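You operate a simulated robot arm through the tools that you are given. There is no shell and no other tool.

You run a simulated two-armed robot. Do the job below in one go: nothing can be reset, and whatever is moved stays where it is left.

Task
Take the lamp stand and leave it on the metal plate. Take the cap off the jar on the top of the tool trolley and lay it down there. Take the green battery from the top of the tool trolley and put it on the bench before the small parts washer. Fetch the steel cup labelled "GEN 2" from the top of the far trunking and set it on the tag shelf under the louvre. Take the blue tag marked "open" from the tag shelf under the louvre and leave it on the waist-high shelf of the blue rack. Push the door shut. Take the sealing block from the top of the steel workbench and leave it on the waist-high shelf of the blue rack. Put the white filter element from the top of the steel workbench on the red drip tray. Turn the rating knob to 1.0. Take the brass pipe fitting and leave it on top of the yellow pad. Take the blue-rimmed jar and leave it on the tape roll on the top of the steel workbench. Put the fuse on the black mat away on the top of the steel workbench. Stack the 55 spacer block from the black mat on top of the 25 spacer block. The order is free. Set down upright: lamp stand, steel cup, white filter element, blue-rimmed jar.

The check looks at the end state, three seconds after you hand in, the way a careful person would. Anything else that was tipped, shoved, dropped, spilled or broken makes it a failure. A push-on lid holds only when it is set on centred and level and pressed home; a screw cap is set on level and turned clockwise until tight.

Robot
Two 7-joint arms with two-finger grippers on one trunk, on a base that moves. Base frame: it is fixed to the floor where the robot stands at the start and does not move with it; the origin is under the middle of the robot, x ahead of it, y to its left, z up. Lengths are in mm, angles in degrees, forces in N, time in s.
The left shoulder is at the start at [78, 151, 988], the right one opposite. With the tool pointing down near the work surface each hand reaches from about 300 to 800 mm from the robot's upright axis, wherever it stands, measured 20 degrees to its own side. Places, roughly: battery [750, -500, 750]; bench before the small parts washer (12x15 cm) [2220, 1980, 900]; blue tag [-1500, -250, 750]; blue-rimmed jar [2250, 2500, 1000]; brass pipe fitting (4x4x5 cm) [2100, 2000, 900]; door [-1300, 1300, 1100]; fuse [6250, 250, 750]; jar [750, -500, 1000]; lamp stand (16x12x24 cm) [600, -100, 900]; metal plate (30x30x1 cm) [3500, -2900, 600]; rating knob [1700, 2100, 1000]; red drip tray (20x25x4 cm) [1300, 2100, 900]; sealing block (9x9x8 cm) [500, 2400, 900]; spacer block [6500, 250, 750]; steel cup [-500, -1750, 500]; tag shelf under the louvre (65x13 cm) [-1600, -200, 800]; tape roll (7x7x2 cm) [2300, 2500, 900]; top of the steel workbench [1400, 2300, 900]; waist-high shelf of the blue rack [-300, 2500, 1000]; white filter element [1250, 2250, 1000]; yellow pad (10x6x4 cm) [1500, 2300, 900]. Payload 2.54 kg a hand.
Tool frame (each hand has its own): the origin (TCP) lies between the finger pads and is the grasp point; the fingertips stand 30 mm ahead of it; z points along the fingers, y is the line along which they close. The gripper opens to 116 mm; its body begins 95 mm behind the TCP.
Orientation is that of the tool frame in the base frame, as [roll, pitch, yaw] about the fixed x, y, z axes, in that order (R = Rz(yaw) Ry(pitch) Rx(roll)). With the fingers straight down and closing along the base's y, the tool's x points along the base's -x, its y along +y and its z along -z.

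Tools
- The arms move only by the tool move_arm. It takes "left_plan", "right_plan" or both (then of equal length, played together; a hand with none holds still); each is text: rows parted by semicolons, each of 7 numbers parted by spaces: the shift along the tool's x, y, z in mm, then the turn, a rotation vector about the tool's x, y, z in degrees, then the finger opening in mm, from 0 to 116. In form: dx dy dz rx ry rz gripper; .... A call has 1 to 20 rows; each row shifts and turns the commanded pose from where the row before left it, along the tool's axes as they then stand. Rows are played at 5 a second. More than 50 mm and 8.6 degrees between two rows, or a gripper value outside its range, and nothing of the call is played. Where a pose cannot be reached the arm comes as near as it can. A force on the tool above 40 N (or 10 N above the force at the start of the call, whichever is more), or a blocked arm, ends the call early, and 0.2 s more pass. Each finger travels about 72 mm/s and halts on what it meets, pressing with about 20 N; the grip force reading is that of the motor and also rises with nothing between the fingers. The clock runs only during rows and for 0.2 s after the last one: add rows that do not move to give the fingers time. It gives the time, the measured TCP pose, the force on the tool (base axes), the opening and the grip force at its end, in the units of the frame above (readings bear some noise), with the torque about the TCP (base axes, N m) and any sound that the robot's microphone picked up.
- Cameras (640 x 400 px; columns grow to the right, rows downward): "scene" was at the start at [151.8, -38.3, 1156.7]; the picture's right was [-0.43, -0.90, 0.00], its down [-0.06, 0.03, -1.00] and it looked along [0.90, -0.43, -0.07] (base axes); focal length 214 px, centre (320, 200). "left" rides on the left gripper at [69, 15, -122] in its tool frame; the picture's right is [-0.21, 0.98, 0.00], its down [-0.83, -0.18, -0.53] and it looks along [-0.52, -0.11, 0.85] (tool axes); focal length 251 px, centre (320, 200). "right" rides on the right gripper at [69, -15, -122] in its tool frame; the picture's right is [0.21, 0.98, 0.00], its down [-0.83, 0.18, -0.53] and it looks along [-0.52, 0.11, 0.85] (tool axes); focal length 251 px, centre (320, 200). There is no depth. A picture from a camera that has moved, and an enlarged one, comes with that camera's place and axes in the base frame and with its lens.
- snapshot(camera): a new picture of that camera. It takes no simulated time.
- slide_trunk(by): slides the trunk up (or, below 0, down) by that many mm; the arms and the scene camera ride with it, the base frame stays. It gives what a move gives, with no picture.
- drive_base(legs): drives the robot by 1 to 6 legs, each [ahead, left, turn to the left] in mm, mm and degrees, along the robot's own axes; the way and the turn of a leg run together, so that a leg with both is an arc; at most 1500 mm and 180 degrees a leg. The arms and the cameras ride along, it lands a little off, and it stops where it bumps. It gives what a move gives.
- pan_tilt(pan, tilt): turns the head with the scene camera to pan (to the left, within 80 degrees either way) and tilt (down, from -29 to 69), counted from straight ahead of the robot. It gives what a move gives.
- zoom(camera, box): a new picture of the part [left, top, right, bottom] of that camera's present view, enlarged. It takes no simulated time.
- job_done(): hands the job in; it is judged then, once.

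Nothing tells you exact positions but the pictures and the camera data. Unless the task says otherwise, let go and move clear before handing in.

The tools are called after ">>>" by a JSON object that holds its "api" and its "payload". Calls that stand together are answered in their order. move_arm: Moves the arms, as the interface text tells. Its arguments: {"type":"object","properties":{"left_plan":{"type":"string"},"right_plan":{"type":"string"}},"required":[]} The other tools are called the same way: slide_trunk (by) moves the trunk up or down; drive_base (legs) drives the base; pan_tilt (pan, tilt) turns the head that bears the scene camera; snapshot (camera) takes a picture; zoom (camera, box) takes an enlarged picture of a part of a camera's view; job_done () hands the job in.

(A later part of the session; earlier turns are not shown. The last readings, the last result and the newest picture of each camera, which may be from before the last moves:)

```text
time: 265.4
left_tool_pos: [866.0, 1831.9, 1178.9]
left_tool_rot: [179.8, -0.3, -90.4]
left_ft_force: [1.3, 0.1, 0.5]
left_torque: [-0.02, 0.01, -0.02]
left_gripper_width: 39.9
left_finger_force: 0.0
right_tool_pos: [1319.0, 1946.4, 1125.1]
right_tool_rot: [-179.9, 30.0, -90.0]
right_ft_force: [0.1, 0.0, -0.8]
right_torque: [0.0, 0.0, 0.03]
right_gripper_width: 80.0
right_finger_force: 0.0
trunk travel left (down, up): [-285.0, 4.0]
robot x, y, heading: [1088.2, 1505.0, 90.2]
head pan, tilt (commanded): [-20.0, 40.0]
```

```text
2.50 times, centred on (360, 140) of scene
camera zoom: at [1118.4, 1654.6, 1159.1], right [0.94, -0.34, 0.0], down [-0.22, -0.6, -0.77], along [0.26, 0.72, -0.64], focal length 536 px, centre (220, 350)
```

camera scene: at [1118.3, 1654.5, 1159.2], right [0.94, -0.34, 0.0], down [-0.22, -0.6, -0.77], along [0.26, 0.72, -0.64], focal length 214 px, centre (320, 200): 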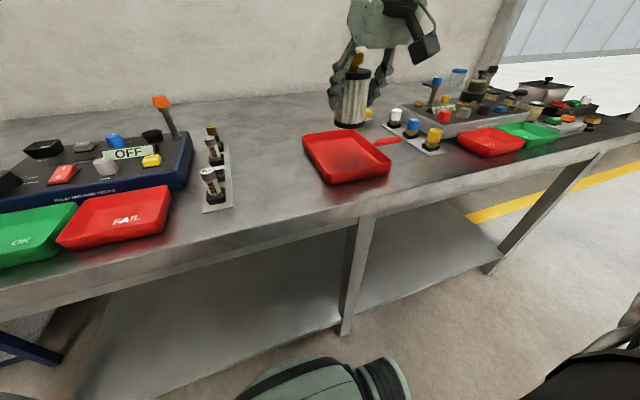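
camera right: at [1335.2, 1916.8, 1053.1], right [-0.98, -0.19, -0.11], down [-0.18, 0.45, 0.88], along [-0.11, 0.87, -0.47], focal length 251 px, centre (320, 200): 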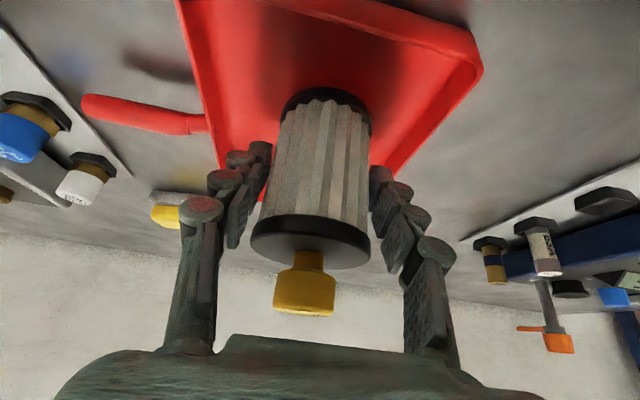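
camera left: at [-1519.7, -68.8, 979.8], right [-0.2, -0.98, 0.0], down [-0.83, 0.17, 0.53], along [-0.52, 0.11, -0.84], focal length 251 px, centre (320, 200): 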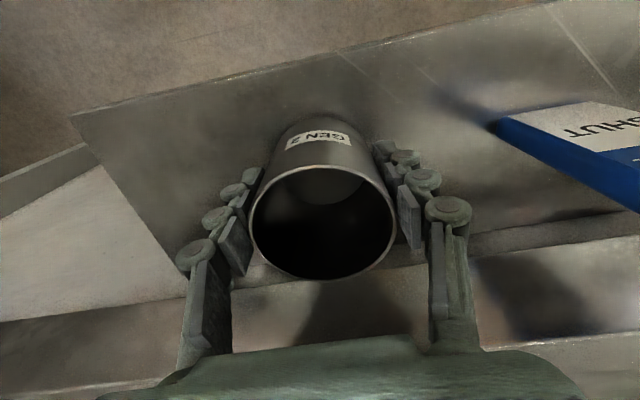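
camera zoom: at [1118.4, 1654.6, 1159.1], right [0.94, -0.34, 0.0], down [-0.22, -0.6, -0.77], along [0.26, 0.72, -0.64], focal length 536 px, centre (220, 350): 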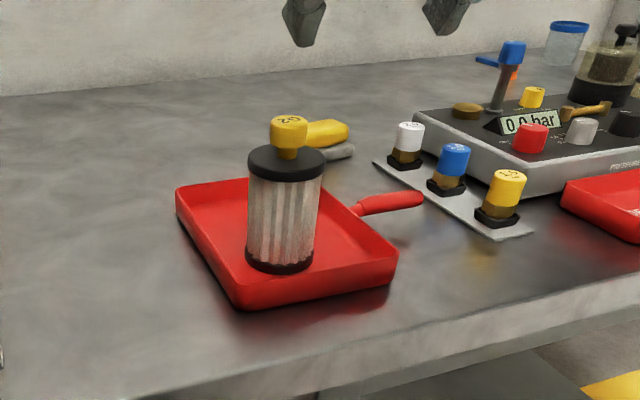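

Filter done. Moving right along the bench to see the pressure instrument, fitting and jar.

>>> {"api": "move_arm", "payload": {"right_plan": "30 0 -30 0 7.5 0 80; 30 0 -30 0 7.5 0 80; 30 0 0 0 7.5 0 80; 20 0 0 0 7.5 0 80; 0 0 0 0 0 0 80"}}

>>> {"api": "drive_base", "payload": {"legs": [[0, -650, 0]]}}

>>> {"api": "pan_tilt", "payload": {"pan": 0, "tilt": 30}}

>>> {"api": "snapshot", "payload": {"camera": "scene"}}

>>> {"api": "zoom", "payload": {"camera": "scene", "box": [160, 60, 480, 260]}}

```text
time: 266.6
left_tool_pos: [865.6, 1830.8, 1180.2]
left_tool_rot: [179.9, -0.1, -90.4]
left_ft_force: [-0.6, 0.2, 0.1]
left_torque: [-0.03, 0.0, 0.03]
left_gripper_width: 39.8
left_finger_force: 0.1
right_tool_pos: [1318.3, 1816.4, 1139.8]
right_tool_rot: [179.9, -0.1, -90.0]
right_ft_force: [-0.2, -0.4, 0.1]
right_torque: [0.01, 0.0, 0.03]
right_gripper_width: 80.0
right_finger_force: 0.1
trunk travel left (down, up): [-285.0, 4.0]
robot x, y, heading: [1088.5, 1506.7, 90.2]
head pan, tilt (commanded): [-20.0, 40.0]
```

```text
time: 273.2
left_tool_pos: [1508.9, 1830.9, 1180.0]
left_tool_rot: [179.9, -0.1, -90.3]
left_ft_force: [1.0, 0.3, -0.3]
left_torque: [0.0, -0.01, -0.03]
left_gripper_width: 39.9
left_finger_force: 0.2
right_tool_pos: [1962.7, 1817.4, 1140.5]
right_tool_rot: [180.0, -0.1, -90.2]
right_ft_force: [0.8, 0.0, 0.6]
right_torque: [-0.02, 0.0, 0.0]
right_gripper_width: 80.1
right_finger_force: 0.1
trunk travel left (down, up): [-285.0, 4.0]
robot x, y, heading: [1736.5, 1502.2, 90.2]
head pan, tilt (commanded): [-20.0, 40.0]
```

```text
time: 274.0
left_tool_pos: [1509.1, 1831.8, 1180.0]
left_tool_rot: [179.9, -0.2, -90.4]
left_ft_force: [1.0, 0.4, 0.7]
left_torque: [0.0, -0.03, 0.02]
left_gripper_width: 40.0
left_finger_force: 0.1
right_tool_pos: [1962.3, 1816.2, 1140.6]
right_tool_rot: [179.9, 0.0, -89.9]
right_ft_force: [0.5, 0.3, -0.5]
right_torque: [0.01, 0.01, -0.01]
right_gripper_width: 79.8
right_finger_force: 0.0
trunk travel left (down, up): [-285.0, 4.0]
robot x, y, heading: [1730.8, 1505.7, 89.9]
head pan, tilt (commanded): [0.0, 30.0]
```

```text
taken
camera scene: at [1733.0, 1664.9, 1174.5], right [1.0, 0.0, 0.0], down [0.0, -0.5, -0.87], along [0.0, 0.87, -0.5], focal length 214 px, centre (320, 200)
```

scene: 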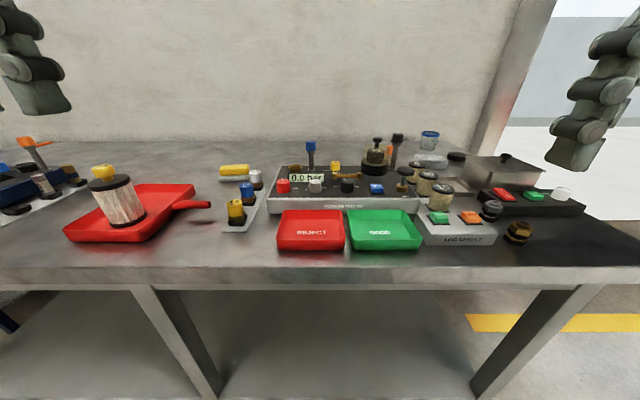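

```text
2.00 times, centred on (320, 160) of scene
camera zoom: at [1733.0, 1664.9, 1174.5], right [1.0, 0.0, 0.0], down [0.0, -0.5, -0.87], along [0.0, 0.87, -0.5], focal length 429 px, centre (320, 280)
```

zoom: 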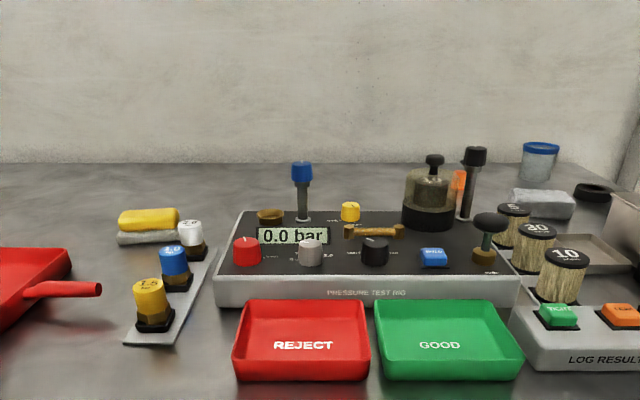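

I see the pressure test rig with several knobs. Zooming in to read their labels.

>>> {"api": "zoom", "payload": {"camera": "scene", "box": [265, 145, 425, 225]}}

>>> {"api": "zoom", "payload": {"camera": "scene", "box": [265, 165, 345, 210]}}

>>> {"api": "zoom", "payload": {"camera": "scene", "box": [400, 120, 600, 250]}}

```text
4.00 times, centred on (345, 185) of scene
camera zoom: at [1733.0, 1664.9, 1174.5], right [1.0, 0.0, 0.0], down [0.0, -0.5, -0.87], along [0.0, 0.87, -0.5], focal length 858 px, centre (220, 260)
```

zoom: 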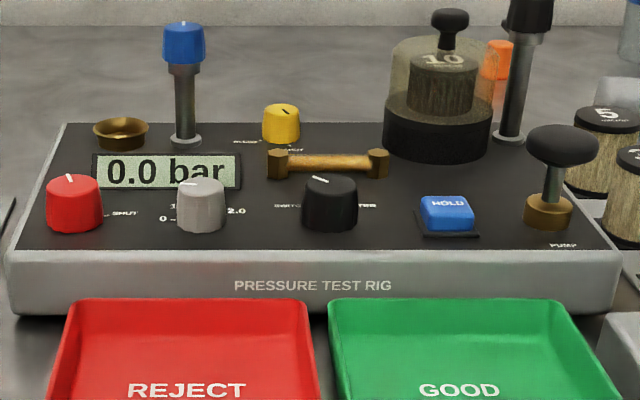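

```text
8.00 times, centred on (305, 188) of scene
camera zoom: at [1733.0, 1664.9, 1174.5], right [1.0, 0.0, 0.0], down [0.0, -0.5, -0.87], along [0.0, 0.87, -0.5], focal length 1716 px, centre (440, 300)
```

zoom: 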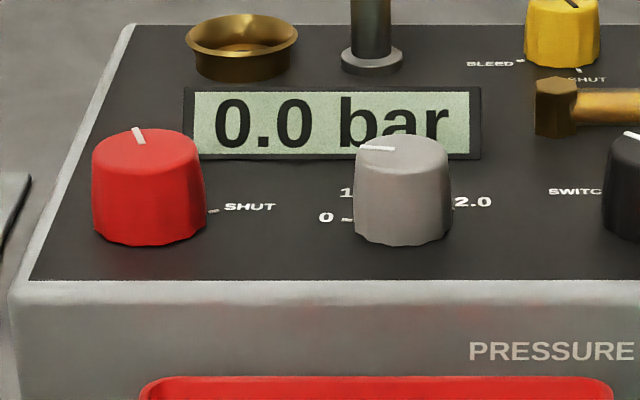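

```text
3.08 times, centred on (500, 185) of scene
camera zoom: at [1733.0, 1664.9, 1174.5], right [1.0, 0.0, 0.0], down [0.0, -0.5, -0.87], along [0.0, 0.87, -0.5], focal length 660 px, centre (-234, 246)
```

zoom: 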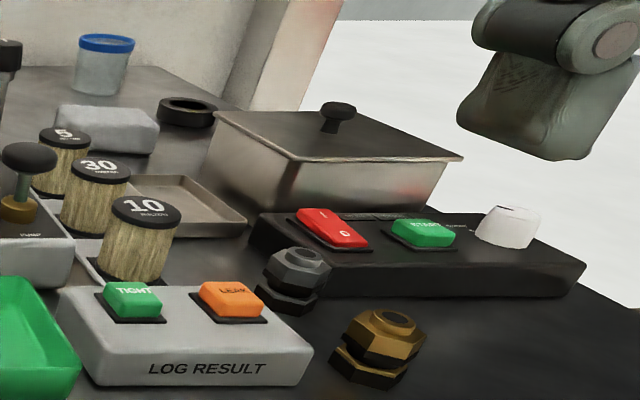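

The grey knob with the 0…2.0 scale looks like the rating knob. I'll bring the left hand's camera above it to read the scale properly.

>>> {"api": "move_arm", "payload": {"left_plan": "-25 -26.75 5 0 0 0 40; -25 -26.75 5 0 0 0 40; -25 -26.75 5 0 0 0 40; -25 -26.75 5 0 0 0 40; -25 -26.75 5 0 0 0 40; -25 -26.75 5 0 0 0 40; -25 -26.75 5 0 0 0 40; -25 -26.75 5 0 0 0 40; 0 0 0 0 0 0 40"}}

>>> {"api": "snapshot", "payload": {"camera": "left"}}

```text
time: 276.0
left_tool_pos: [1726.5, 2033.1, 1140.1]
left_tool_rot: [179.8, -0.1, -90.3]
left_ft_force: [0.0, 0.3, -0.3]
left_torque: [-0.03, -0.02, 0.0]
left_gripper_width: 39.7
left_finger_force: 0.1
right_tool_pos: [1960.9, 1815.6, 1139.9]
right_tool_rot: [-179.9, 0.1, -89.9]
right_ft_force: [0.0, 0.4, -0.1]
right_torque: [0.01, 0.0, -0.02]
right_gripper_width: 79.9
right_finger_force: 0.1
trunk travel left (down, up): [-285.0, 4.0]
robot x, y, heading: [1730.7, 1505.9, 90.0]
head pan, tilt (commanded): [0.0, 30.0]
```

```text
taken
camera left: at [1709.5, 1962.8, 1262.4], right [-0.98, 0.22, 0.0], down [0.19, 0.83, 0.53], along [0.12, 0.52, -0.85], focal length 251 px, centre (320, 200)
```

left: 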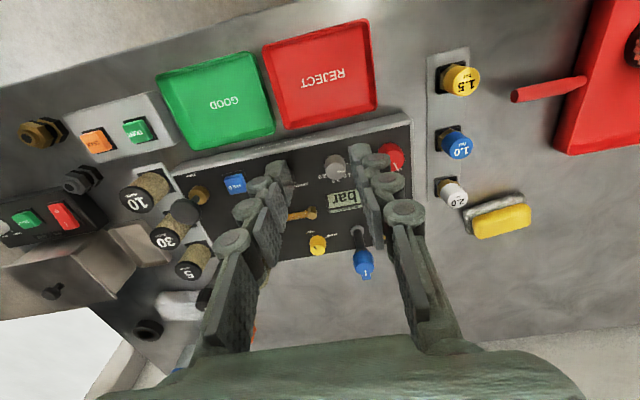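

>>> {"api": "zoom", "payload": {"camera": "left", "box": [270, 130, 430, 230]}}

>>> {"api": "zoom", "payload": {"camera": "left", "box": [305, 140, 375, 190]}}

```text
4.00 times, centred on (350, 180) of left
camera zoom: at [1709.5, 1962.8, 1262.4], right [-0.98, 0.22, 0.0], down [0.19, 0.83, 0.53], along [0.12, 0.52, -0.85], focal length 1006 px, centre (200, 280)
```

zoom: 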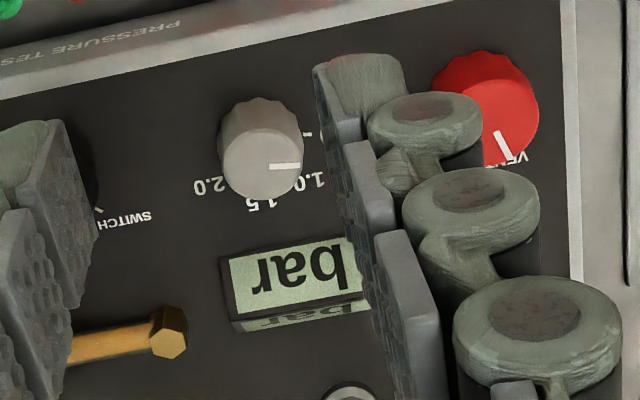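

```text
8.00 times, centred on (340, 165) of left
camera zoom: at [1709.5, 1962.8, 1262.4], right [-0.98, 0.22, 0.0], down [0.19, 0.83, 0.53], along [0.12, 0.52, -0.85], focal length 2012 px, centre (160, 480)
```

zoom: 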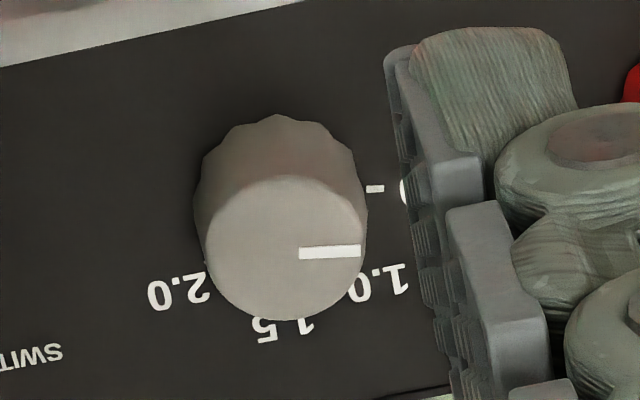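

The scale reads 0, 1.0, 1.5, 2.0 in about 45° steps; the pointer is on 0. Knob top centre is about [1722, 2103, 970]. I need a 45° clockwise turn. Moving the left hand over it.

>>> {"api": "move_arm", "payload": {"left_plan": "-23.3 1.5 27 0 0 0 42; -23.3 1.5 27 0 0 0 42; -23.4 1.5 26 0 0 0 42; 0 0 0 0 0 0 42"}}

>>> {"api": "snapshot", "payload": {"camera": "left"}}

>>> {"api": "zoom", "payload": {"camera": "scene", "box": [245, 125, 405, 225]}}

```text
time: 277.0
left_tool_pos: [1721.2, 2100.3, 1059.5]
left_tool_rot: [179.9, -0.1, -90.5]
left_ft_force: [-0.4, -0.8, 0.4]
left_torque: [0.01, 0.02, -0.02]
left_gripper_width: 42.0
left_finger_force: 0.1
right_tool_pos: [1961.9, 1816.5, 1139.7]
right_tool_rot: [-180.0, 0.0, -90.1]
right_ft_force: [-0.6, -0.2, -0.9]
right_torque: [-0.02, 0.0, 0.01]
right_gripper_width: 79.9
right_finger_force: 0.1
trunk travel left (down, up): [-285.0, 4.0]
robot x, y, heading: [1730.0, 1507.3, 89.9]
head pan, tilt (commanded): [0.0, 30.0]
```

```text
taken
camera left: at [1705.7, 2031.7, 1183.0], right [-0.97, 0.22, 0.0], down [0.19, 0.83, 0.53], along [0.12, 0.52, -0.85], focal length 251 px, centre (320, 200)
```

left: 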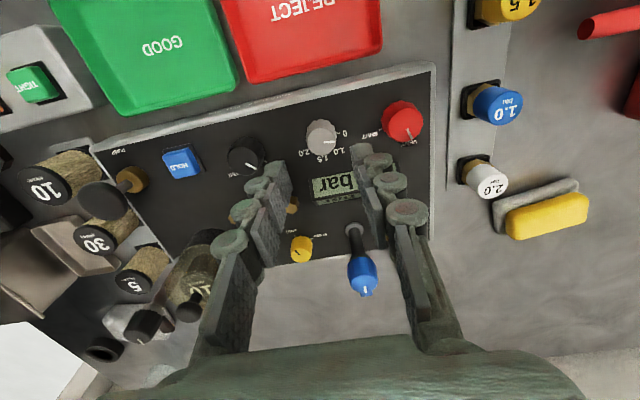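

```text
4.00 times, centred on (325, 175) of scene
camera zoom: at [1732.9, 1664.6, 1174.6], right [1.0, 0.0, 0.0], down [0.0, -0.5, -0.87], along [0.0, 0.87, -0.5], focal length 858 px, centre (300, 300)
```

zoom: 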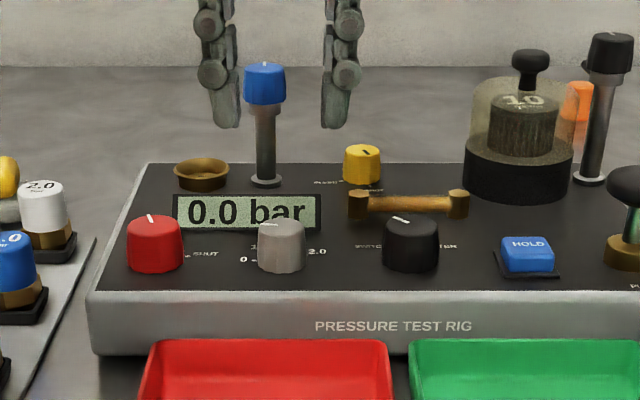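

>>> {"api": "zoom", "payload": {"camera": "left", "box": [280, 100, 380, 180]}}

```text
5.00 times, centred on (330, 140) of left
camera zoom: at [1705.7, 2031.7, 1183.0], right [-0.97, 0.22, 0.0], down [0.19, 0.83, 0.53], along [0.12, 0.52, -0.85], focal length 1257 px, centre (270, 500)
```

zoom: 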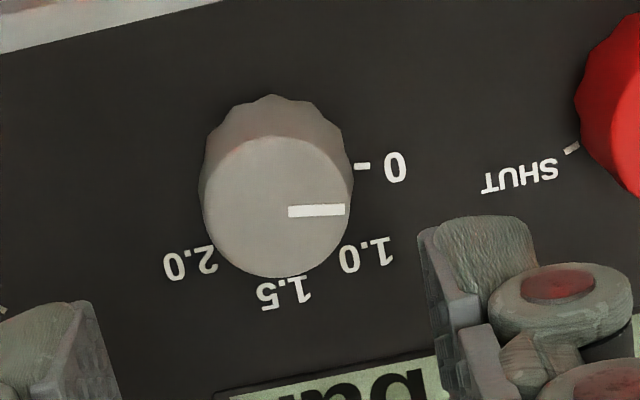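

Measured: 0 at 79° left, 1.0 at about 34.5° left of straight ahead, so exactly 45° clockwise. Pre-rotating the hand −22.5°, descending and gripping the knob.

>>> {"api": "move_arm", "payload": {"left_plan": "-3 0 0 0 0 -7.5 42; 0 0 0 0 0 -7.5 42; 0 0 0 0 0 -7.5 42; 0 0 25 0 0 0 42; 0 0 25 0 0 0 42; 0 0 20 0 0 0 42; 0 0 4 0 0 0 42; 0 0 0 0 0 0 42; 0 0 0 0 0 0 30; 0 0 0 0 0 0 20; 0 0 0 0 0 0 20; 0 0 0 0 0 0 20"}}

>>> {"api": "zoom", "payload": {"camera": "scene", "box": [265, 145, 385, 225]}}

>>> {"api": "snapshot", "payload": {"camera": "left"}}

```text
time: 279.6
left_tool_pos: [1722.7, 2103.5, 985.3]
left_tool_rot: [179.7, -0.2, -67.9]
left_ft_force: [-0.5, -1.7, -1.6]
left_torque: [0.14, 0.08, -0.05]
left_gripper_width: 26.1
left_finger_force: 45.0
right_tool_pos: [1961.3, 1817.3, 1139.9]
right_tool_rot: [-180.0, -0.1, -90.1]
right_ft_force: [0.0, 0.5, -1.0]
right_torque: [-0.01, 0.01, -0.02]
right_gripper_width: 79.8
right_finger_force: 0.0
trunk travel left (down, up): [-285.0, 4.0]
robot x, y, heading: [1731.1, 1505.8, 90.1]
head pan, tilt (commanded): [0.0, 30.0]
```

```text
5.00 times, centred on (325, 185) of scene
camera zoom: at [1732.8, 1664.8, 1174.5], right [1.0, 0.0, 0.0], down [0.0, -0.5, -0.87], along [0.0, 0.87, -0.5], focal length 1072 px, centre (295, 275)
```

zoom: 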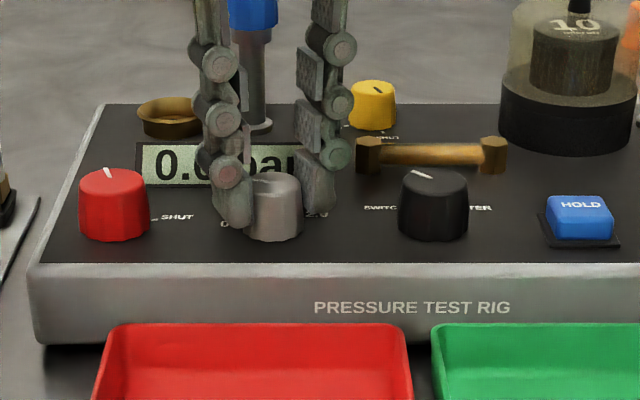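

```text
taken
camera left: at [1733.9, 2033.3, 1107.9], right [-0.99, -0.17, 0.0], down [-0.14, 0.84, 0.53], along [-0.09, 0.52, -0.85], focal length 251 px, centre (320, 200)
```

left: 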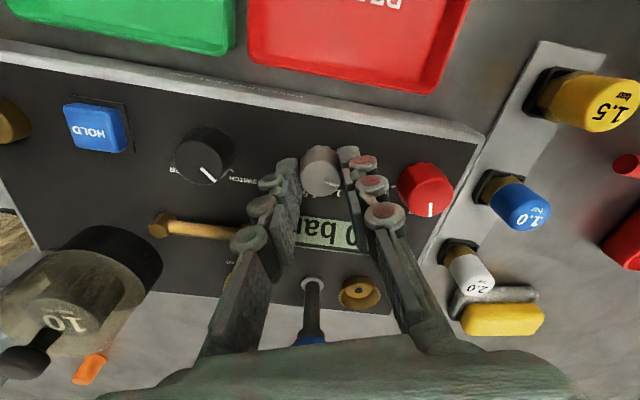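

The knob is gripped. Turning 45° clockwise.

>>> {"api": "move_arm", "payload": {"left_plan": "0 0 0 0 0 7.5 20; 0 0 0 0 0 7.5 20; 0 0 0 0 0 7.5 20; 0 0 0 0 0 7.5 20; 0 0 0 0 0 7.5 20; 0 0 0 0 0 7.5 20; 0 0 0 0 0 0 20"}}

>>> {"api": "snapshot", "payload": {"camera": "left"}}

```text
time: 281.2
left_tool_pos: [1720.4, 2101.7, 985.6]
left_tool_rot: [180.0, -0.1, -113.0]
left_ft_force: [-5.8, 7.7, -1.3]
left_torque: [0.99, -0.14, -0.02]
left_gripper_width: 26.0
left_finger_force: 45.1
right_tool_pos: [1961.1, 1817.5, 1140.0]
right_tool_rot: [-179.9, 0.1, -90.0]
right_ft_force: [-0.1, -0.5, 0.6]
right_torque: [-0.02, -0.04, 0.02]
right_gripper_width: 80.1
right_finger_force: 0.0
trunk travel left (down, up): [-285.0, 4.0]
robot x, y, heading: [1730.3, 1501.0, 89.9]
head pan, tilt (commanded): [0.0, 30.0]
```

```text
taken
camera left: at [1679.4, 2045.2, 1107.9], right [-0.82, 0.58, 0.0], down [0.49, 0.69, 0.53], along [0.31, 0.43, -0.85], focal length 251 px, centre (320, 200)
```

left: 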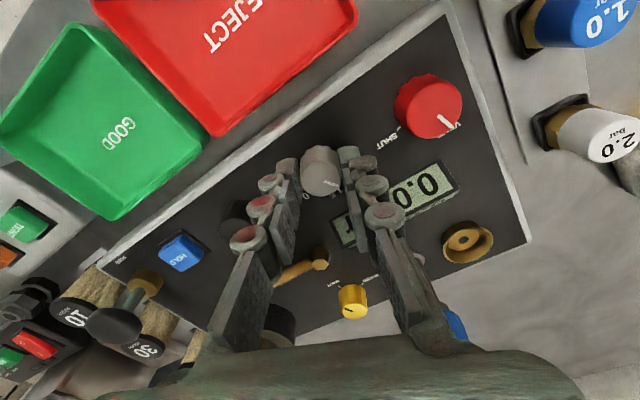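

Releasing the knob, lifting and checking where the pointer is.

>>> {"api": "move_arm", "payload": {"left_plan": "0 0 0 0 0 0 30; 0 0 0 0 0 0 42; 0 0 0 0 0 0 42; 0 0 -20 0 0 0 42; 0 0 -30 0 0 0 42; 0 0 -25 0 0 0 42; 0 0 0 0 0 -7.5 42; 0 0 0 0 0 -7.5 42; 0 0 0 0 0 -7.5 42; 0 0 0 0 0 0 42"}}

>>> {"api": "zoom", "payload": {"camera": "left", "box": [280, 100, 380, 180]}}

>>> {"api": "zoom", "payload": {"camera": "scene", "box": [265, 165, 345, 210]}}

```text
time: 283.4
left_tool_pos: [1721.1, 2102.6, 1061.8]
left_tool_rot: [179.9, -0.2, -90.3]
left_ft_force: [0.4, 0.4, 0.0]
left_torque: [0.0, -0.03, 0.01]
left_gripper_width: 42.1
left_finger_force: 0.1
right_tool_pos: [1963.2, 1818.0, 1140.4]
right_tool_rot: [179.9, 0.0, -90.0]
right_ft_force: [-0.5, -0.5, 0.6]
right_torque: [-0.01, 0.02, 0.01]
right_gripper_width: 80.1
right_finger_force: 0.0
trunk travel left (down, up): [-285.0, 4.0]
robot x, y, heading: [1731.6, 1503.9, 90.1]
head pan, tilt (commanded): [0.0, 30.0]
```

```text
5.00 times, centred on (330, 140) of left
camera zoom: at [1705.5, 2033.8, 1184.2], right [-0.98, 0.22, 0.0], down [0.19, 0.83, 0.53], along [0.12, 0.52, -0.85], focal length 1257 px, centre (270, 500)
```

zoom: 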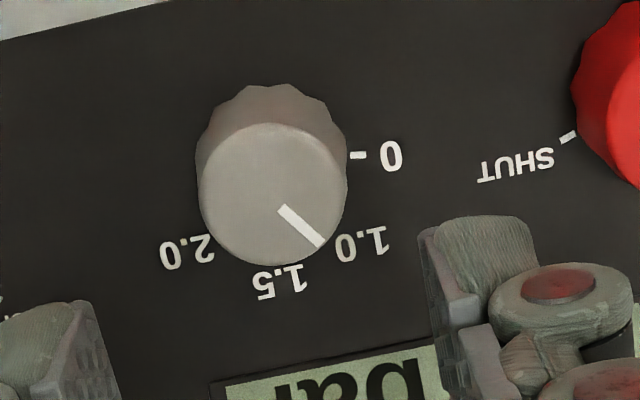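

```text
8.00 times, centred on (305, 188) of scene
camera zoom: at [1732.9, 1664.9, 1174.6], right [1.0, 0.0, 0.0], down [0.0, -0.5, -0.87], along [0.0, 0.87, -0.5], focal length 1716 px, centre (440, 300)
```

zoom: 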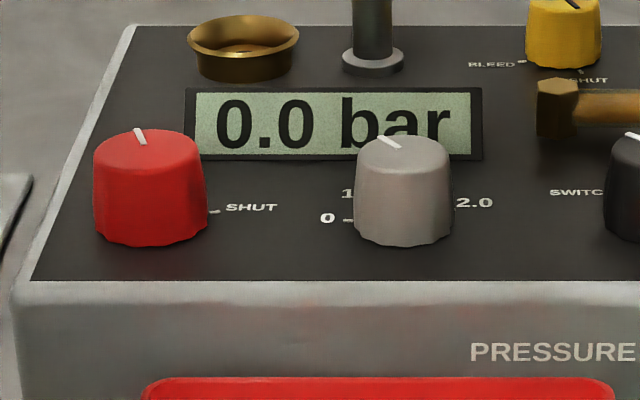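

The pointer now points at the 1.0 label. Next is the brass pipe fitting; I'll retract the left hand and bring the right-hand camera over the fitting.

>>> {"api": "move_arm", "payload": {"left_plan": "20 0 -30 0 0 0 42; 35 0 -25 0 0 0 42; 40 5 -20 0 0 0 42; 40 20 0 0 0 0 42; 40 25 0 0 0 0 42; 30 30 0 0 0 0 42; 0 40 0 0 0 0 42; 0 0 0 0 0 0 42", "right_plan": "-10 0 0 0 0 0 100; -15 -20 0 0 0 0 100; -15 -20 0 0 0 0 100; -15 -20 5 0 0 0 100; -15 -20 5 0 0 0 100; -15 -25 10 0 0 0 100; 0 -25 10 0 0 0 100; 0 0 0 0 0 0 100"}}

>>> {"api": "snapshot", "payload": {"camera": "right"}}

>>> {"api": "zoom", "payload": {"camera": "scene", "box": [440, 180, 580, 260]}}

```text
time: 285.2
left_tool_pos: [1599.2, 1898.7, 1135.7]
left_tool_rot: [179.8, -0.1, -90.5]
left_ft_force: [0.4, 0.5, -0.1]
left_torque: [0.01, 0.0, -0.01]
left_gripper_width: 42.0
left_finger_force: 0.1
right_tool_pos: [2091.8, 1901.2, 1107.5]
right_tool_rot: [-179.9, 0.0, -90.1]
right_ft_force: [-0.7, 0.2, -0.2]
right_torque: [0.02, 0.01, 0.0]
right_gripper_width: 99.8
right_finger_force: 0.0
trunk travel left (down, up): [-285.0, 4.0]
robot x, y, heading: [1731.7, 1509.1, 90.0]
head pan, tilt (commanded): [0.0, 30.0]
```

```text
taken
camera right: at [2107.5, 1831.8, 1231.0], right [-0.98, -0.21, 0.0], down [-0.18, 0.83, 0.53], along [-0.11, 0.52, -0.85], focal length 251 px, centre (320, 200)
```

right: 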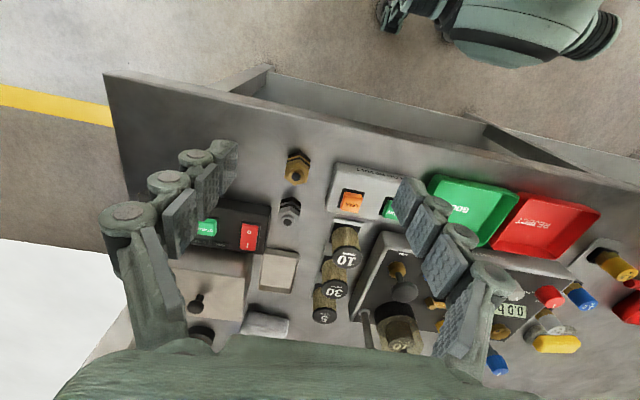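

```text
4.57 times, centred on (510, 220) of scene
camera zoom: at [1733.1, 1665.1, 1174.5], right [1.0, 0.0, 0.0], down [0.0, -0.5, -0.87], along [0.0, 0.87, -0.5], focal length 980 px, centre (-549, 109)
```

zoom: 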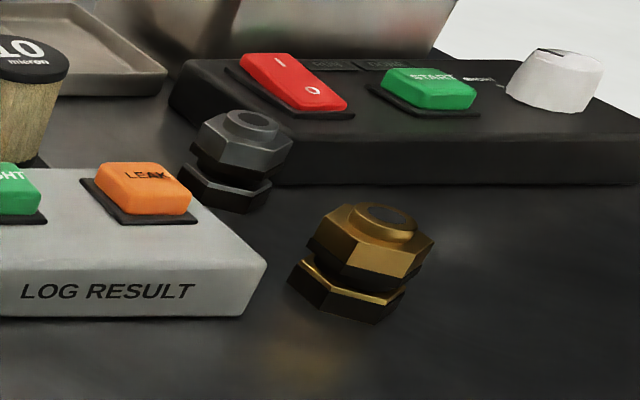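

>>> {"api": "zoom", "payload": {"camera": "right", "box": [260, 130, 340, 190]}}

>>> {"api": "zoom", "payload": {"camera": "right", "box": [500, 280, 640, 370]}}

```text
6.67 times, centred on (300, 160) of right
camera zoom: at [2107.5, 1831.8, 1231.0], right [-0.98, -0.21, 0.0], down [-0.18, 0.83, 0.53], along [-0.11, 0.52, -0.85], focal length 1676 px, centre (453, 467)
```

zoom: 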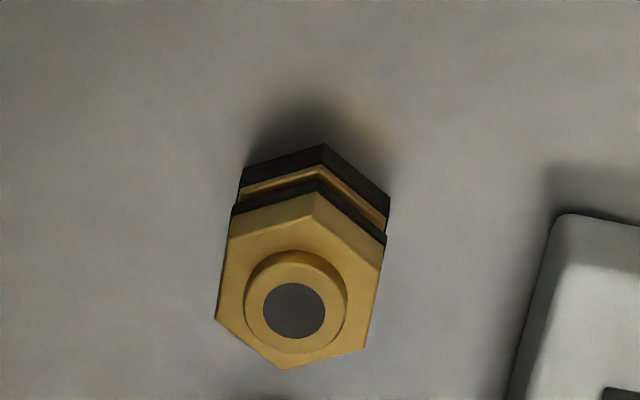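

```text
4.44 times, centred on (570, 325) of right
camera zoom: at [2107.5, 1831.8, 1231.0], right [-0.98, -0.21, 0.0], down [-0.18, 0.83, 0.53], along [-0.11, 0.52, -0.85], focal length 1118 px, centre (-791, -356)
```

zoom: 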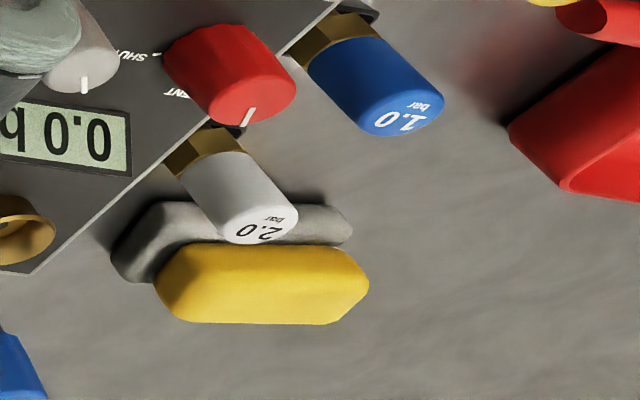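

The fitting stands upright with its hex flats facing ±x, centred near [2107, 1973]. Tilting the right hand 45° and moving to a pre-grasp point.

>>> {"api": "move_arm", "payload": {"right_plan": "0 0 0 0 -7.5 0 70; 0 0 0 0 -7.5 0 70; 0 0 0 0 -7.5 0 70; 0 0 0 0 -7.5 0 70; 0 0 0 0 -7.5 0 70; 0 0 0 0 -7.5 0 70; 25 -5 27 0 0 0 64; 25 -5 27 0 0 0 60; 25.7 -5 28.7 0 0 0 60; 0 0 0 0 0 0 60"}}

>>> {"api": "snapshot", "payload": {"camera": "right"}}

>>> {"api": "zoom", "payload": {"camera": "scene", "box": [440, 130, 600, 250]}}

```text
time: 287.4
left_tool_pos: [1600.1, 1900.6, 1136.5]
left_tool_rot: [180.0, -0.2, -90.4]
left_ft_force: [0.3, 0.3, -0.3]
left_torque: [0.04, 0.01, 0.01]
left_gripper_width: 42.0
left_finger_force: 0.0
right_tool_pos: [2107.7, 1909.6, 1000.7]
right_tool_rot: [-179.9, 45.1, -90.0]
right_ft_force: [-0.4, 0.2, -0.7]
right_torque: [0.0, -0.01, 0.03]
right_gripper_width: 59.9
right_finger_force: 0.0
trunk travel left (down, up): [-285.0, 4.0]
robot x, y, heading: [1731.8, 1506.2, 90.0]
head pan, tilt (commanded): [0.0, 30.0]
```

```text
taken
camera right: at [2123.2, 1772.7, 1038.3], right [-0.98, -0.15, -0.15], down [-0.18, 0.21, 0.96], along [-0.11, 0.97, -0.23], focal length 251 px, centre (320, 200)
```

right: 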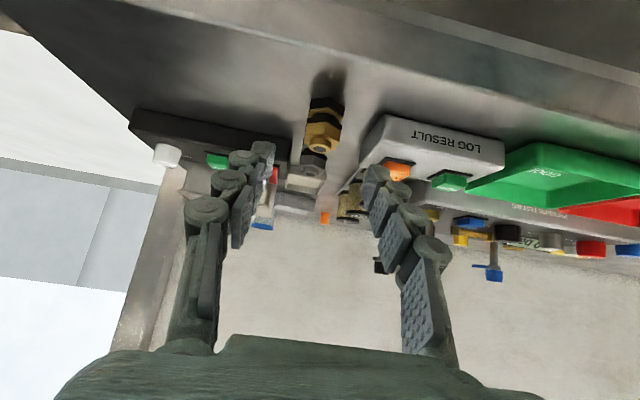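

```text
3.33 times, centred on (520, 190) of scene
camera zoom: at [1732.8, 1664.9, 1174.6], right [1.0, 0.0, 0.0], down [0.0, -0.5, -0.87], along [0.0, 0.87, -0.5], focal length 715 px, centre (-347, 233)
```

zoom: 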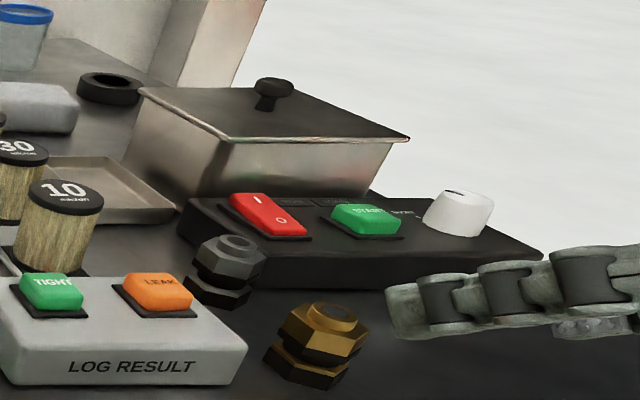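

The LOG RESULT box is close beside the fitting. Let me zoom to judge the gap for the finger.

>>> {"api": "zoom", "payload": {"camera": "right", "box": [250, 80, 410, 190]}}

```text
3.64 times, centred on (330, 135) of right
camera zoom: at [2123.2, 1772.7, 1038.3], right [-0.98, -0.15, -0.15], down [-0.18, 0.21, 0.96], along [-0.11, 0.97, -0.23], focal length 914 px, centre (284, 436)
```

zoom: 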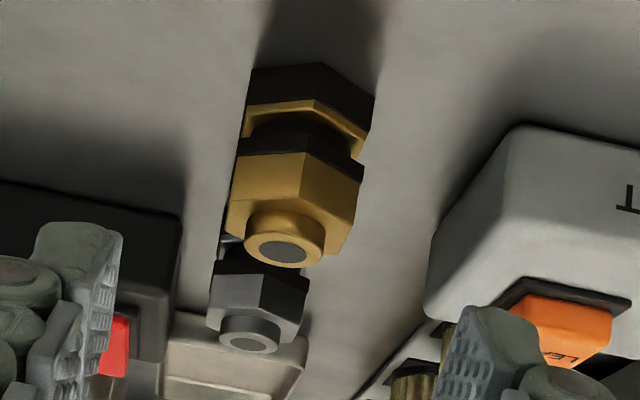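

There is about 38 mm of gap, enough for the finger with a modest opening. Advancing and gripping the fitting.

>>> {"api": "move_arm", "payload": {"right_plan": "0 0 0 0 0 0 48; 0 0 30 0 0 0 48; 0 0.5 30 0 0 0 48; 0.9 0 26 0 0 0 48; 0 0 0 0 0 0 48; 0 0 0 0 0 0 36; 0 0 0 0 0 0 22; 0 0 0 0 0 0 22; 0 0 0 0 0 0 22"}}

>>> {"api": "snapshot", "payload": {"camera": "right"}}

>>> {"api": "zoom", "payload": {"camera": "scene", "box": [440, 150, 600, 270]}}

```text
time: 289.4
left_tool_pos: [1600.3, 1900.9, 1136.6]
left_tool_rot: [179.9, -0.1, -90.4]
left_ft_force: [-0.7, -1.2, -0.2]
left_torque: [-0.05, 0.0, 0.0]
left_gripper_width: 42.0
left_finger_force: 0.1
right_tool_pos: [2107.8, 1968.5, 937.9]
right_tool_rot: [-179.9, 45.0, -90.0]
right_ft_force: [-0.2, 1.6, -0.4]
right_torque: [0.02, -0.03, -0.02]
right_gripper_width: 30.9
right_finger_force: 19.8
trunk travel left (down, up): [-285.0, 4.0]
robot x, y, heading: [1728.1, 1504.3, 89.7]
head pan, tilt (commanded): [0.0, 30.0]
```

```text
taken
camera right: at [2123.3, 1832.5, 975.9], right [-0.98, -0.15, -0.15], down [-0.18, 0.21, 0.96], along [-0.11, 0.97, -0.23], focal length 251 px, centre (320, 200)
```

right: 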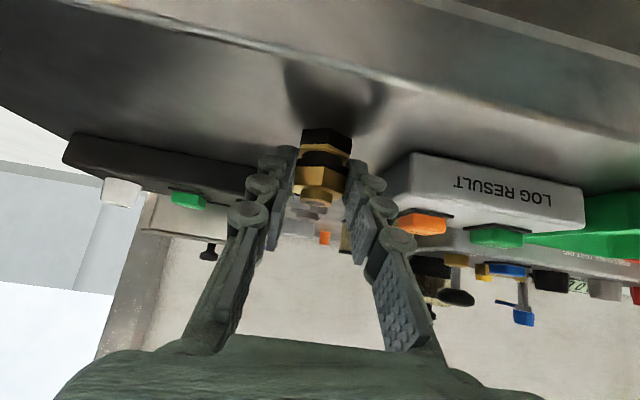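

```text
3.33 times, centred on (520, 210) of scene
camera zoom: at [1732.9, 1665.0, 1174.5], right [1.0, 0.0, 0.0], down [0.0, -0.5, -0.87], along [0.0, 0.87, -0.5], focal length 715 px, centre (-347, 167)
```

zoom: 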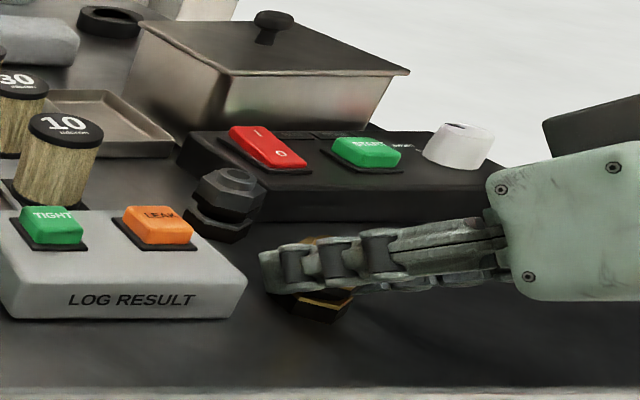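

Gripped at 31 mm. Lifting straight up.

>>> {"api": "move_arm", "payload": {"right_plan": "-7 0 -7 0 0 0 22; -17.7 0 -17.7 0 0 0 22; -20 0 -20 0 0 0 22; -25 0 -25 0 0 0 22; -25 0 -25 0 0 0 22; -10 0 -40 0 0 0 22; 0 20 -40 0 0 0 22; 0 0 0 0 0 0 22"}}

>>> {"api": "snapshot", "payload": {"camera": "right"}}

>>> {"api": "snapshot", "payload": {"camera": "scene"}}

```text
time: 291.2
left_tool_pos: [1599.5, 1900.3, 1135.5]
left_tool_rot: [179.9, -0.2, -90.4]
left_ft_force: [-0.3, 0.5, 1.0]
left_torque: [-0.03, 0.01, -0.01]
left_gripper_width: 42.4
left_finger_force: 0.1
right_tool_pos: [2088.1, 1917.6, 1132.7]
right_tool_rot: [180.0, 45.0, -90.1]
right_ft_force: [-0.3, 0.1, -1.2]
right_torque: [-0.05, 0.01, 0.04]
right_gripper_width: 31.2
right_finger_force: 19.9
trunk travel left (down, up): [-285.0, 4.0]
robot x, y, heading: [1733.7, 1505.4, 90.1]
head pan, tilt (commanded): [0.0, 30.0]
```

```text
taken
camera right: at [2103.3, 1782.7, 1171.9], right [-0.98, -0.15, -0.15], down [-0.18, 0.21, 0.96], along [-0.11, 0.97, -0.23], focal length 251 px, centre (320, 200)
```

right: 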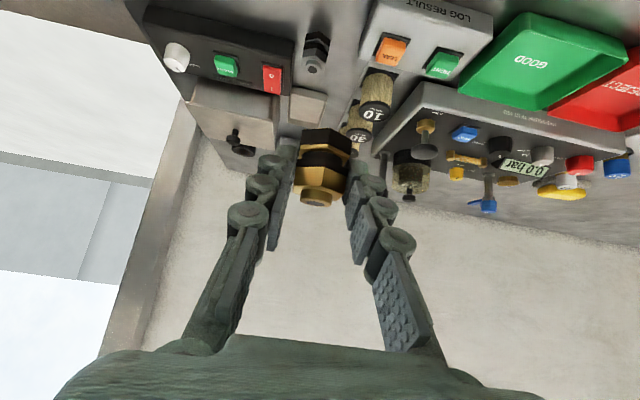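

```text
taken
camera scene: at [1733.3, 1665.4, 1174.4], right [1.0, 0.0, 0.0], down [0.0, -0.5, -0.87], along [0.0, 0.87, -0.5], focal length 214 px, centre (320, 200)
```

scene: 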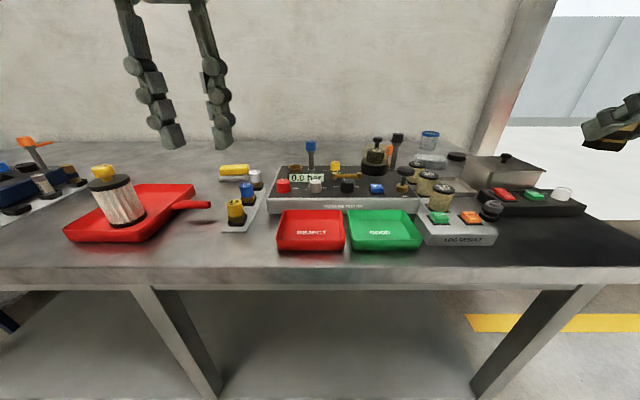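

The fitting is held level. Strafing left to reach the yellow pad.

>>> {"api": "drive_base", "payload": {"legs": [[0, 437, 0]]}}

>>> {"api": "pan_tilt", "payload": {"pan": -15, "tilt": 25}}

>>> {"api": "snapshot", "payload": {"camera": "scene"}}

>>> {"api": "zoom", "payload": {"camera": "scene", "box": [260, 100, 420, 220]}}

```text
time: 295.9
left_tool_pos: [1168.1, 1901.4, 1136.2]
left_tool_rot: [180.0, -0.2, -90.7]
left_ft_force: [0.8, 0.4, 1.0]
left_torque: [0.0, 0.0, -0.01]
left_gripper_width: 41.7
left_finger_force: 0.1
right_tool_pos: [1656.4, 1917.1, 1134.9]
right_tool_rot: [180.0, 45.0, -90.3]
right_ft_force: [0.7, 0.0, -1.9]
right_torque: [-0.06, 0.01, -0.03]
right_gripper_width: 30.8
right_finger_force: 20.0
trunk travel left (down, up): [-285.0, 4.0]
robot x, y, heading: [1300.4, 1509.1, 90.0]
head pan, tilt (commanded): [0.0, 30.0]
```

```text
time: 296.7
left_tool_pos: [1168.2, 1901.1, 1136.0]
left_tool_rot: [179.9, -0.1, -90.7]
left_ft_force: [0.3, -0.8, 0.2]
left_torque: [0.03, -0.01, 0.01]
left_gripper_width: 42.1
left_finger_force: 0.0
right_tool_pos: [1656.9, 1917.8, 1132.4]
right_tool_rot: [-179.8, 45.0, -90.4]
right_ft_force: [-0.2, 0.2, -1.2]
right_torque: [-0.03, 0.0, -0.02]
right_gripper_width: 31.0
right_finger_force: 19.9
trunk travel left (down, up): [-285.0, 4.0]
robot x, y, heading: [1296.5, 1508.4, 89.8]
head pan, tilt (commanded): [-15.0, 25.0]
```

```text
taken
camera scene: at [1324.3, 1664.6, 1182.5], right [0.96, -0.26, 0.0], down [-0.11, -0.41, -0.91], along [0.24, 0.87, -0.42], focal length 214 px, centre (320, 200)
```

scene: 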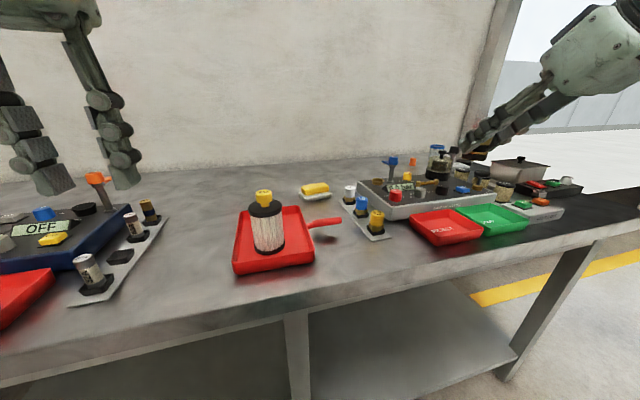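

```text
3.33 times, centred on (340, 160) of scene
camera zoom: at [1324.3, 1664.6, 1182.5], right [0.96, -0.26, 0.0], down [-0.11, -0.41, -0.91], along [0.24, 0.87, -0.42], focal length 715 px, centre (253, 333)
```

zoom: 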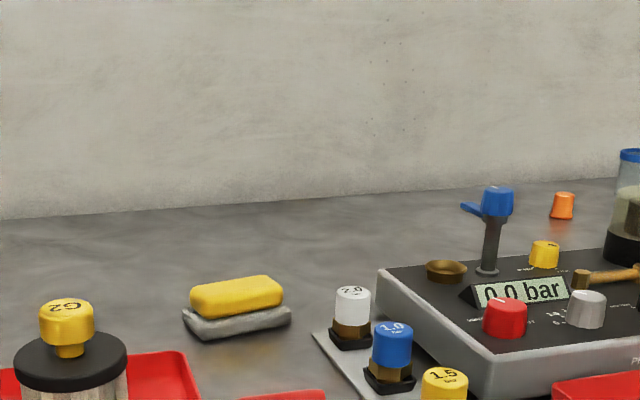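

The pad's top is at about [1480, 2283, 934]. Moving the fitting above it.

>>> {"api": "move_arm", "payload": {"right_plan": "-25.1 19.7 30.2 0 0 0 22; -25.1 19.7 30.2 0 0 0 22; -25.1 19.7 30.2 0 0 0 22; -25.1 19.7 30.2 0 0 0 22; -25.1 19.7 30.2 0 0 0 22; -25.1 19.7 30.2 0 0 0 22; -25.1 19.7 30.2 0 0 0 22; -25.1 19.7 30.2 0 0 0 22; -25.1 19.7 30.2 0 0 0 22; 15 0 15 0 0 0 22; 15 0 15 0 0 0 22; 0 0 0 0 0 0 22"}}

>>> {"api": "snapshot", "payload": {"camera": "right"}}

>>> {"api": "zoom", "payload": {"camera": "scene", "box": [260, 100, 420, 220]}}

```text
time: 299.3
left_tool_pos: [1167.5, 1901.0, 1135.4]
left_tool_rot: [179.9, -0.1, -90.7]
left_ft_force: [1.1, -0.7, 0.5]
left_torque: [0.07, 0.01, 0.02]
left_gripper_width: 42.2
left_finger_force: 0.1
right_tool_pos: [1480.8, 2270.8, 1057.0]
right_tool_rot: [-179.8, 45.1, -90.3]
right_ft_force: [0.5, -0.8, -1.6]
right_torque: [-0.03, 0.0, 0.0]
right_gripper_width: 31.2
right_finger_force: 20.9
trunk travel left (down, up): [-285.0, 4.0]
robot x, y, heading: [1296.2, 1508.9, 89.6]
head pan, tilt (commanded): [-15.0, 25.0]
```

```text
taken
camera right: at [1495.9, 2134.8, 1096.7], right [-0.98, -0.15, -0.15], down [-0.18, 0.21, 0.96], along [-0.11, 0.97, -0.23], focal length 251 px, centre (320, 200)
```

right: 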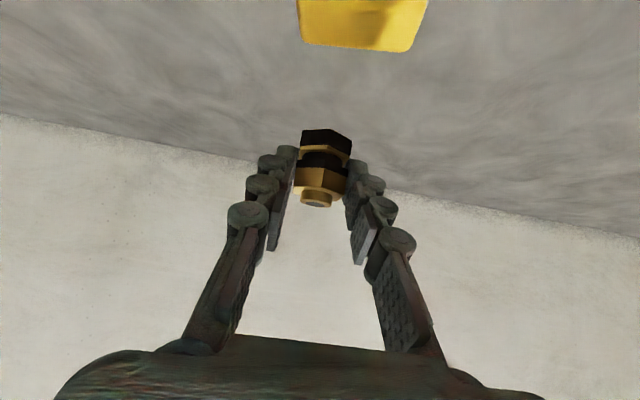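

```text
3.33 times, centred on (340, 160) of scene
camera zoom: at [1324.3, 1664.5, 1182.5], right [0.96, -0.26, 0.0], down [-0.11, -0.41, -0.91], along [0.24, 0.87, -0.42], focal length 715 px, centre (253, 333)
```

zoom: 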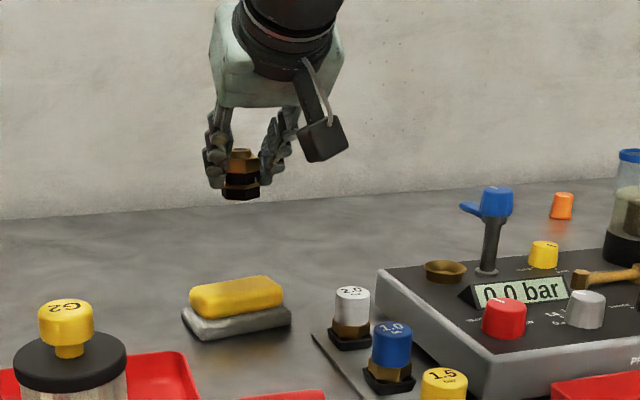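

Slight correction toward the pad's centre, then lowering.

>>> {"api": "move_arm", "payload": {"right_plan": "4.2 5 -4.2 0 0 0 22; 14 0 14 0 0 0 22; 14 0 14 0 0 0 22; 14 0 14 0 0 0 22; 8 0 8 0 0 0 22; 0 0 0 0 0 0 22"}}

>>> {"api": "zoom", "payload": {"camera": "scene", "box": [280, 130, 380, 210]}}

>>> {"api": "snapshot", "payload": {"camera": "right"}}

```text
time: 300.7
left_tool_pos: [1168.8, 1900.5, 1136.2]
left_tool_rot: [179.9, -0.2, -90.7]
left_ft_force: [-0.3, -0.6, -0.3]
left_torque: [-0.01, 0.02, 0.0]
left_gripper_width: 42.0
left_finger_force: 0.1
right_tool_pos: [1476.6, 2264.9, 987.7]
right_tool_rot: [-179.8, 45.0, -90.4]
right_ft_force: [-0.4, 0.6, -1.7]
right_torque: [-0.03, 0.04, 0.01]
right_gripper_width: 31.1
right_finger_force: 20.2
trunk travel left (down, up): [-285.0, 4.0]
robot x, y, heading: [1301.3, 1503.1, 89.7]
head pan, tilt (commanded): [-15.0, 25.0]
```

```text
5.00 times, centred on (330, 170) of scene
camera zoom: at [1324.3, 1664.7, 1182.5], right [0.96, -0.26, 0.0], down [-0.11, -0.41, -0.91], along [0.24, 0.87, -0.42], focal length 1072 px, centre (270, 350)
```

zoom: 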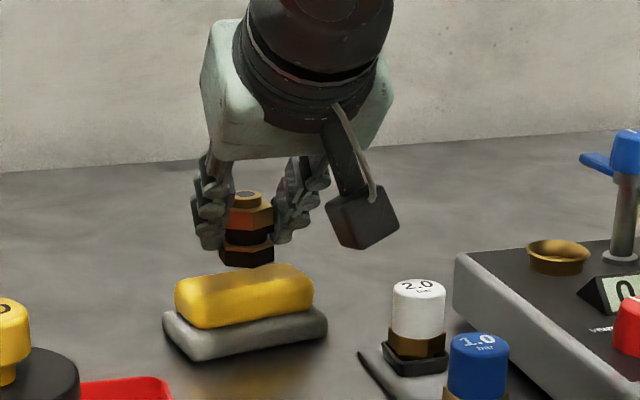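

```text
taken
camera right: at [1490.8, 2128.9, 1025.7], right [-0.98, -0.15, -0.15], down [-0.18, 0.21, 0.96], along [-0.11, 0.97, -0.23], focal length 251 px, centre (320, 200)
```

right: 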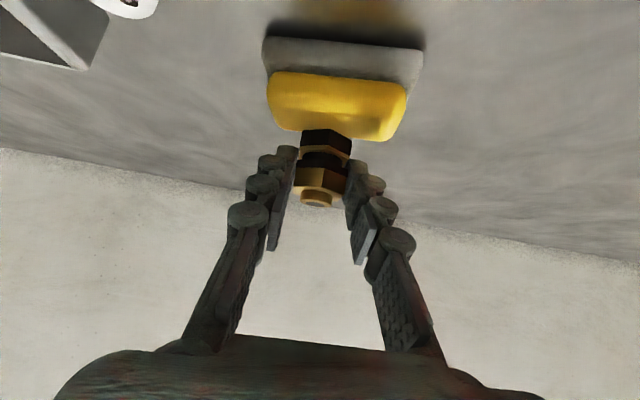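

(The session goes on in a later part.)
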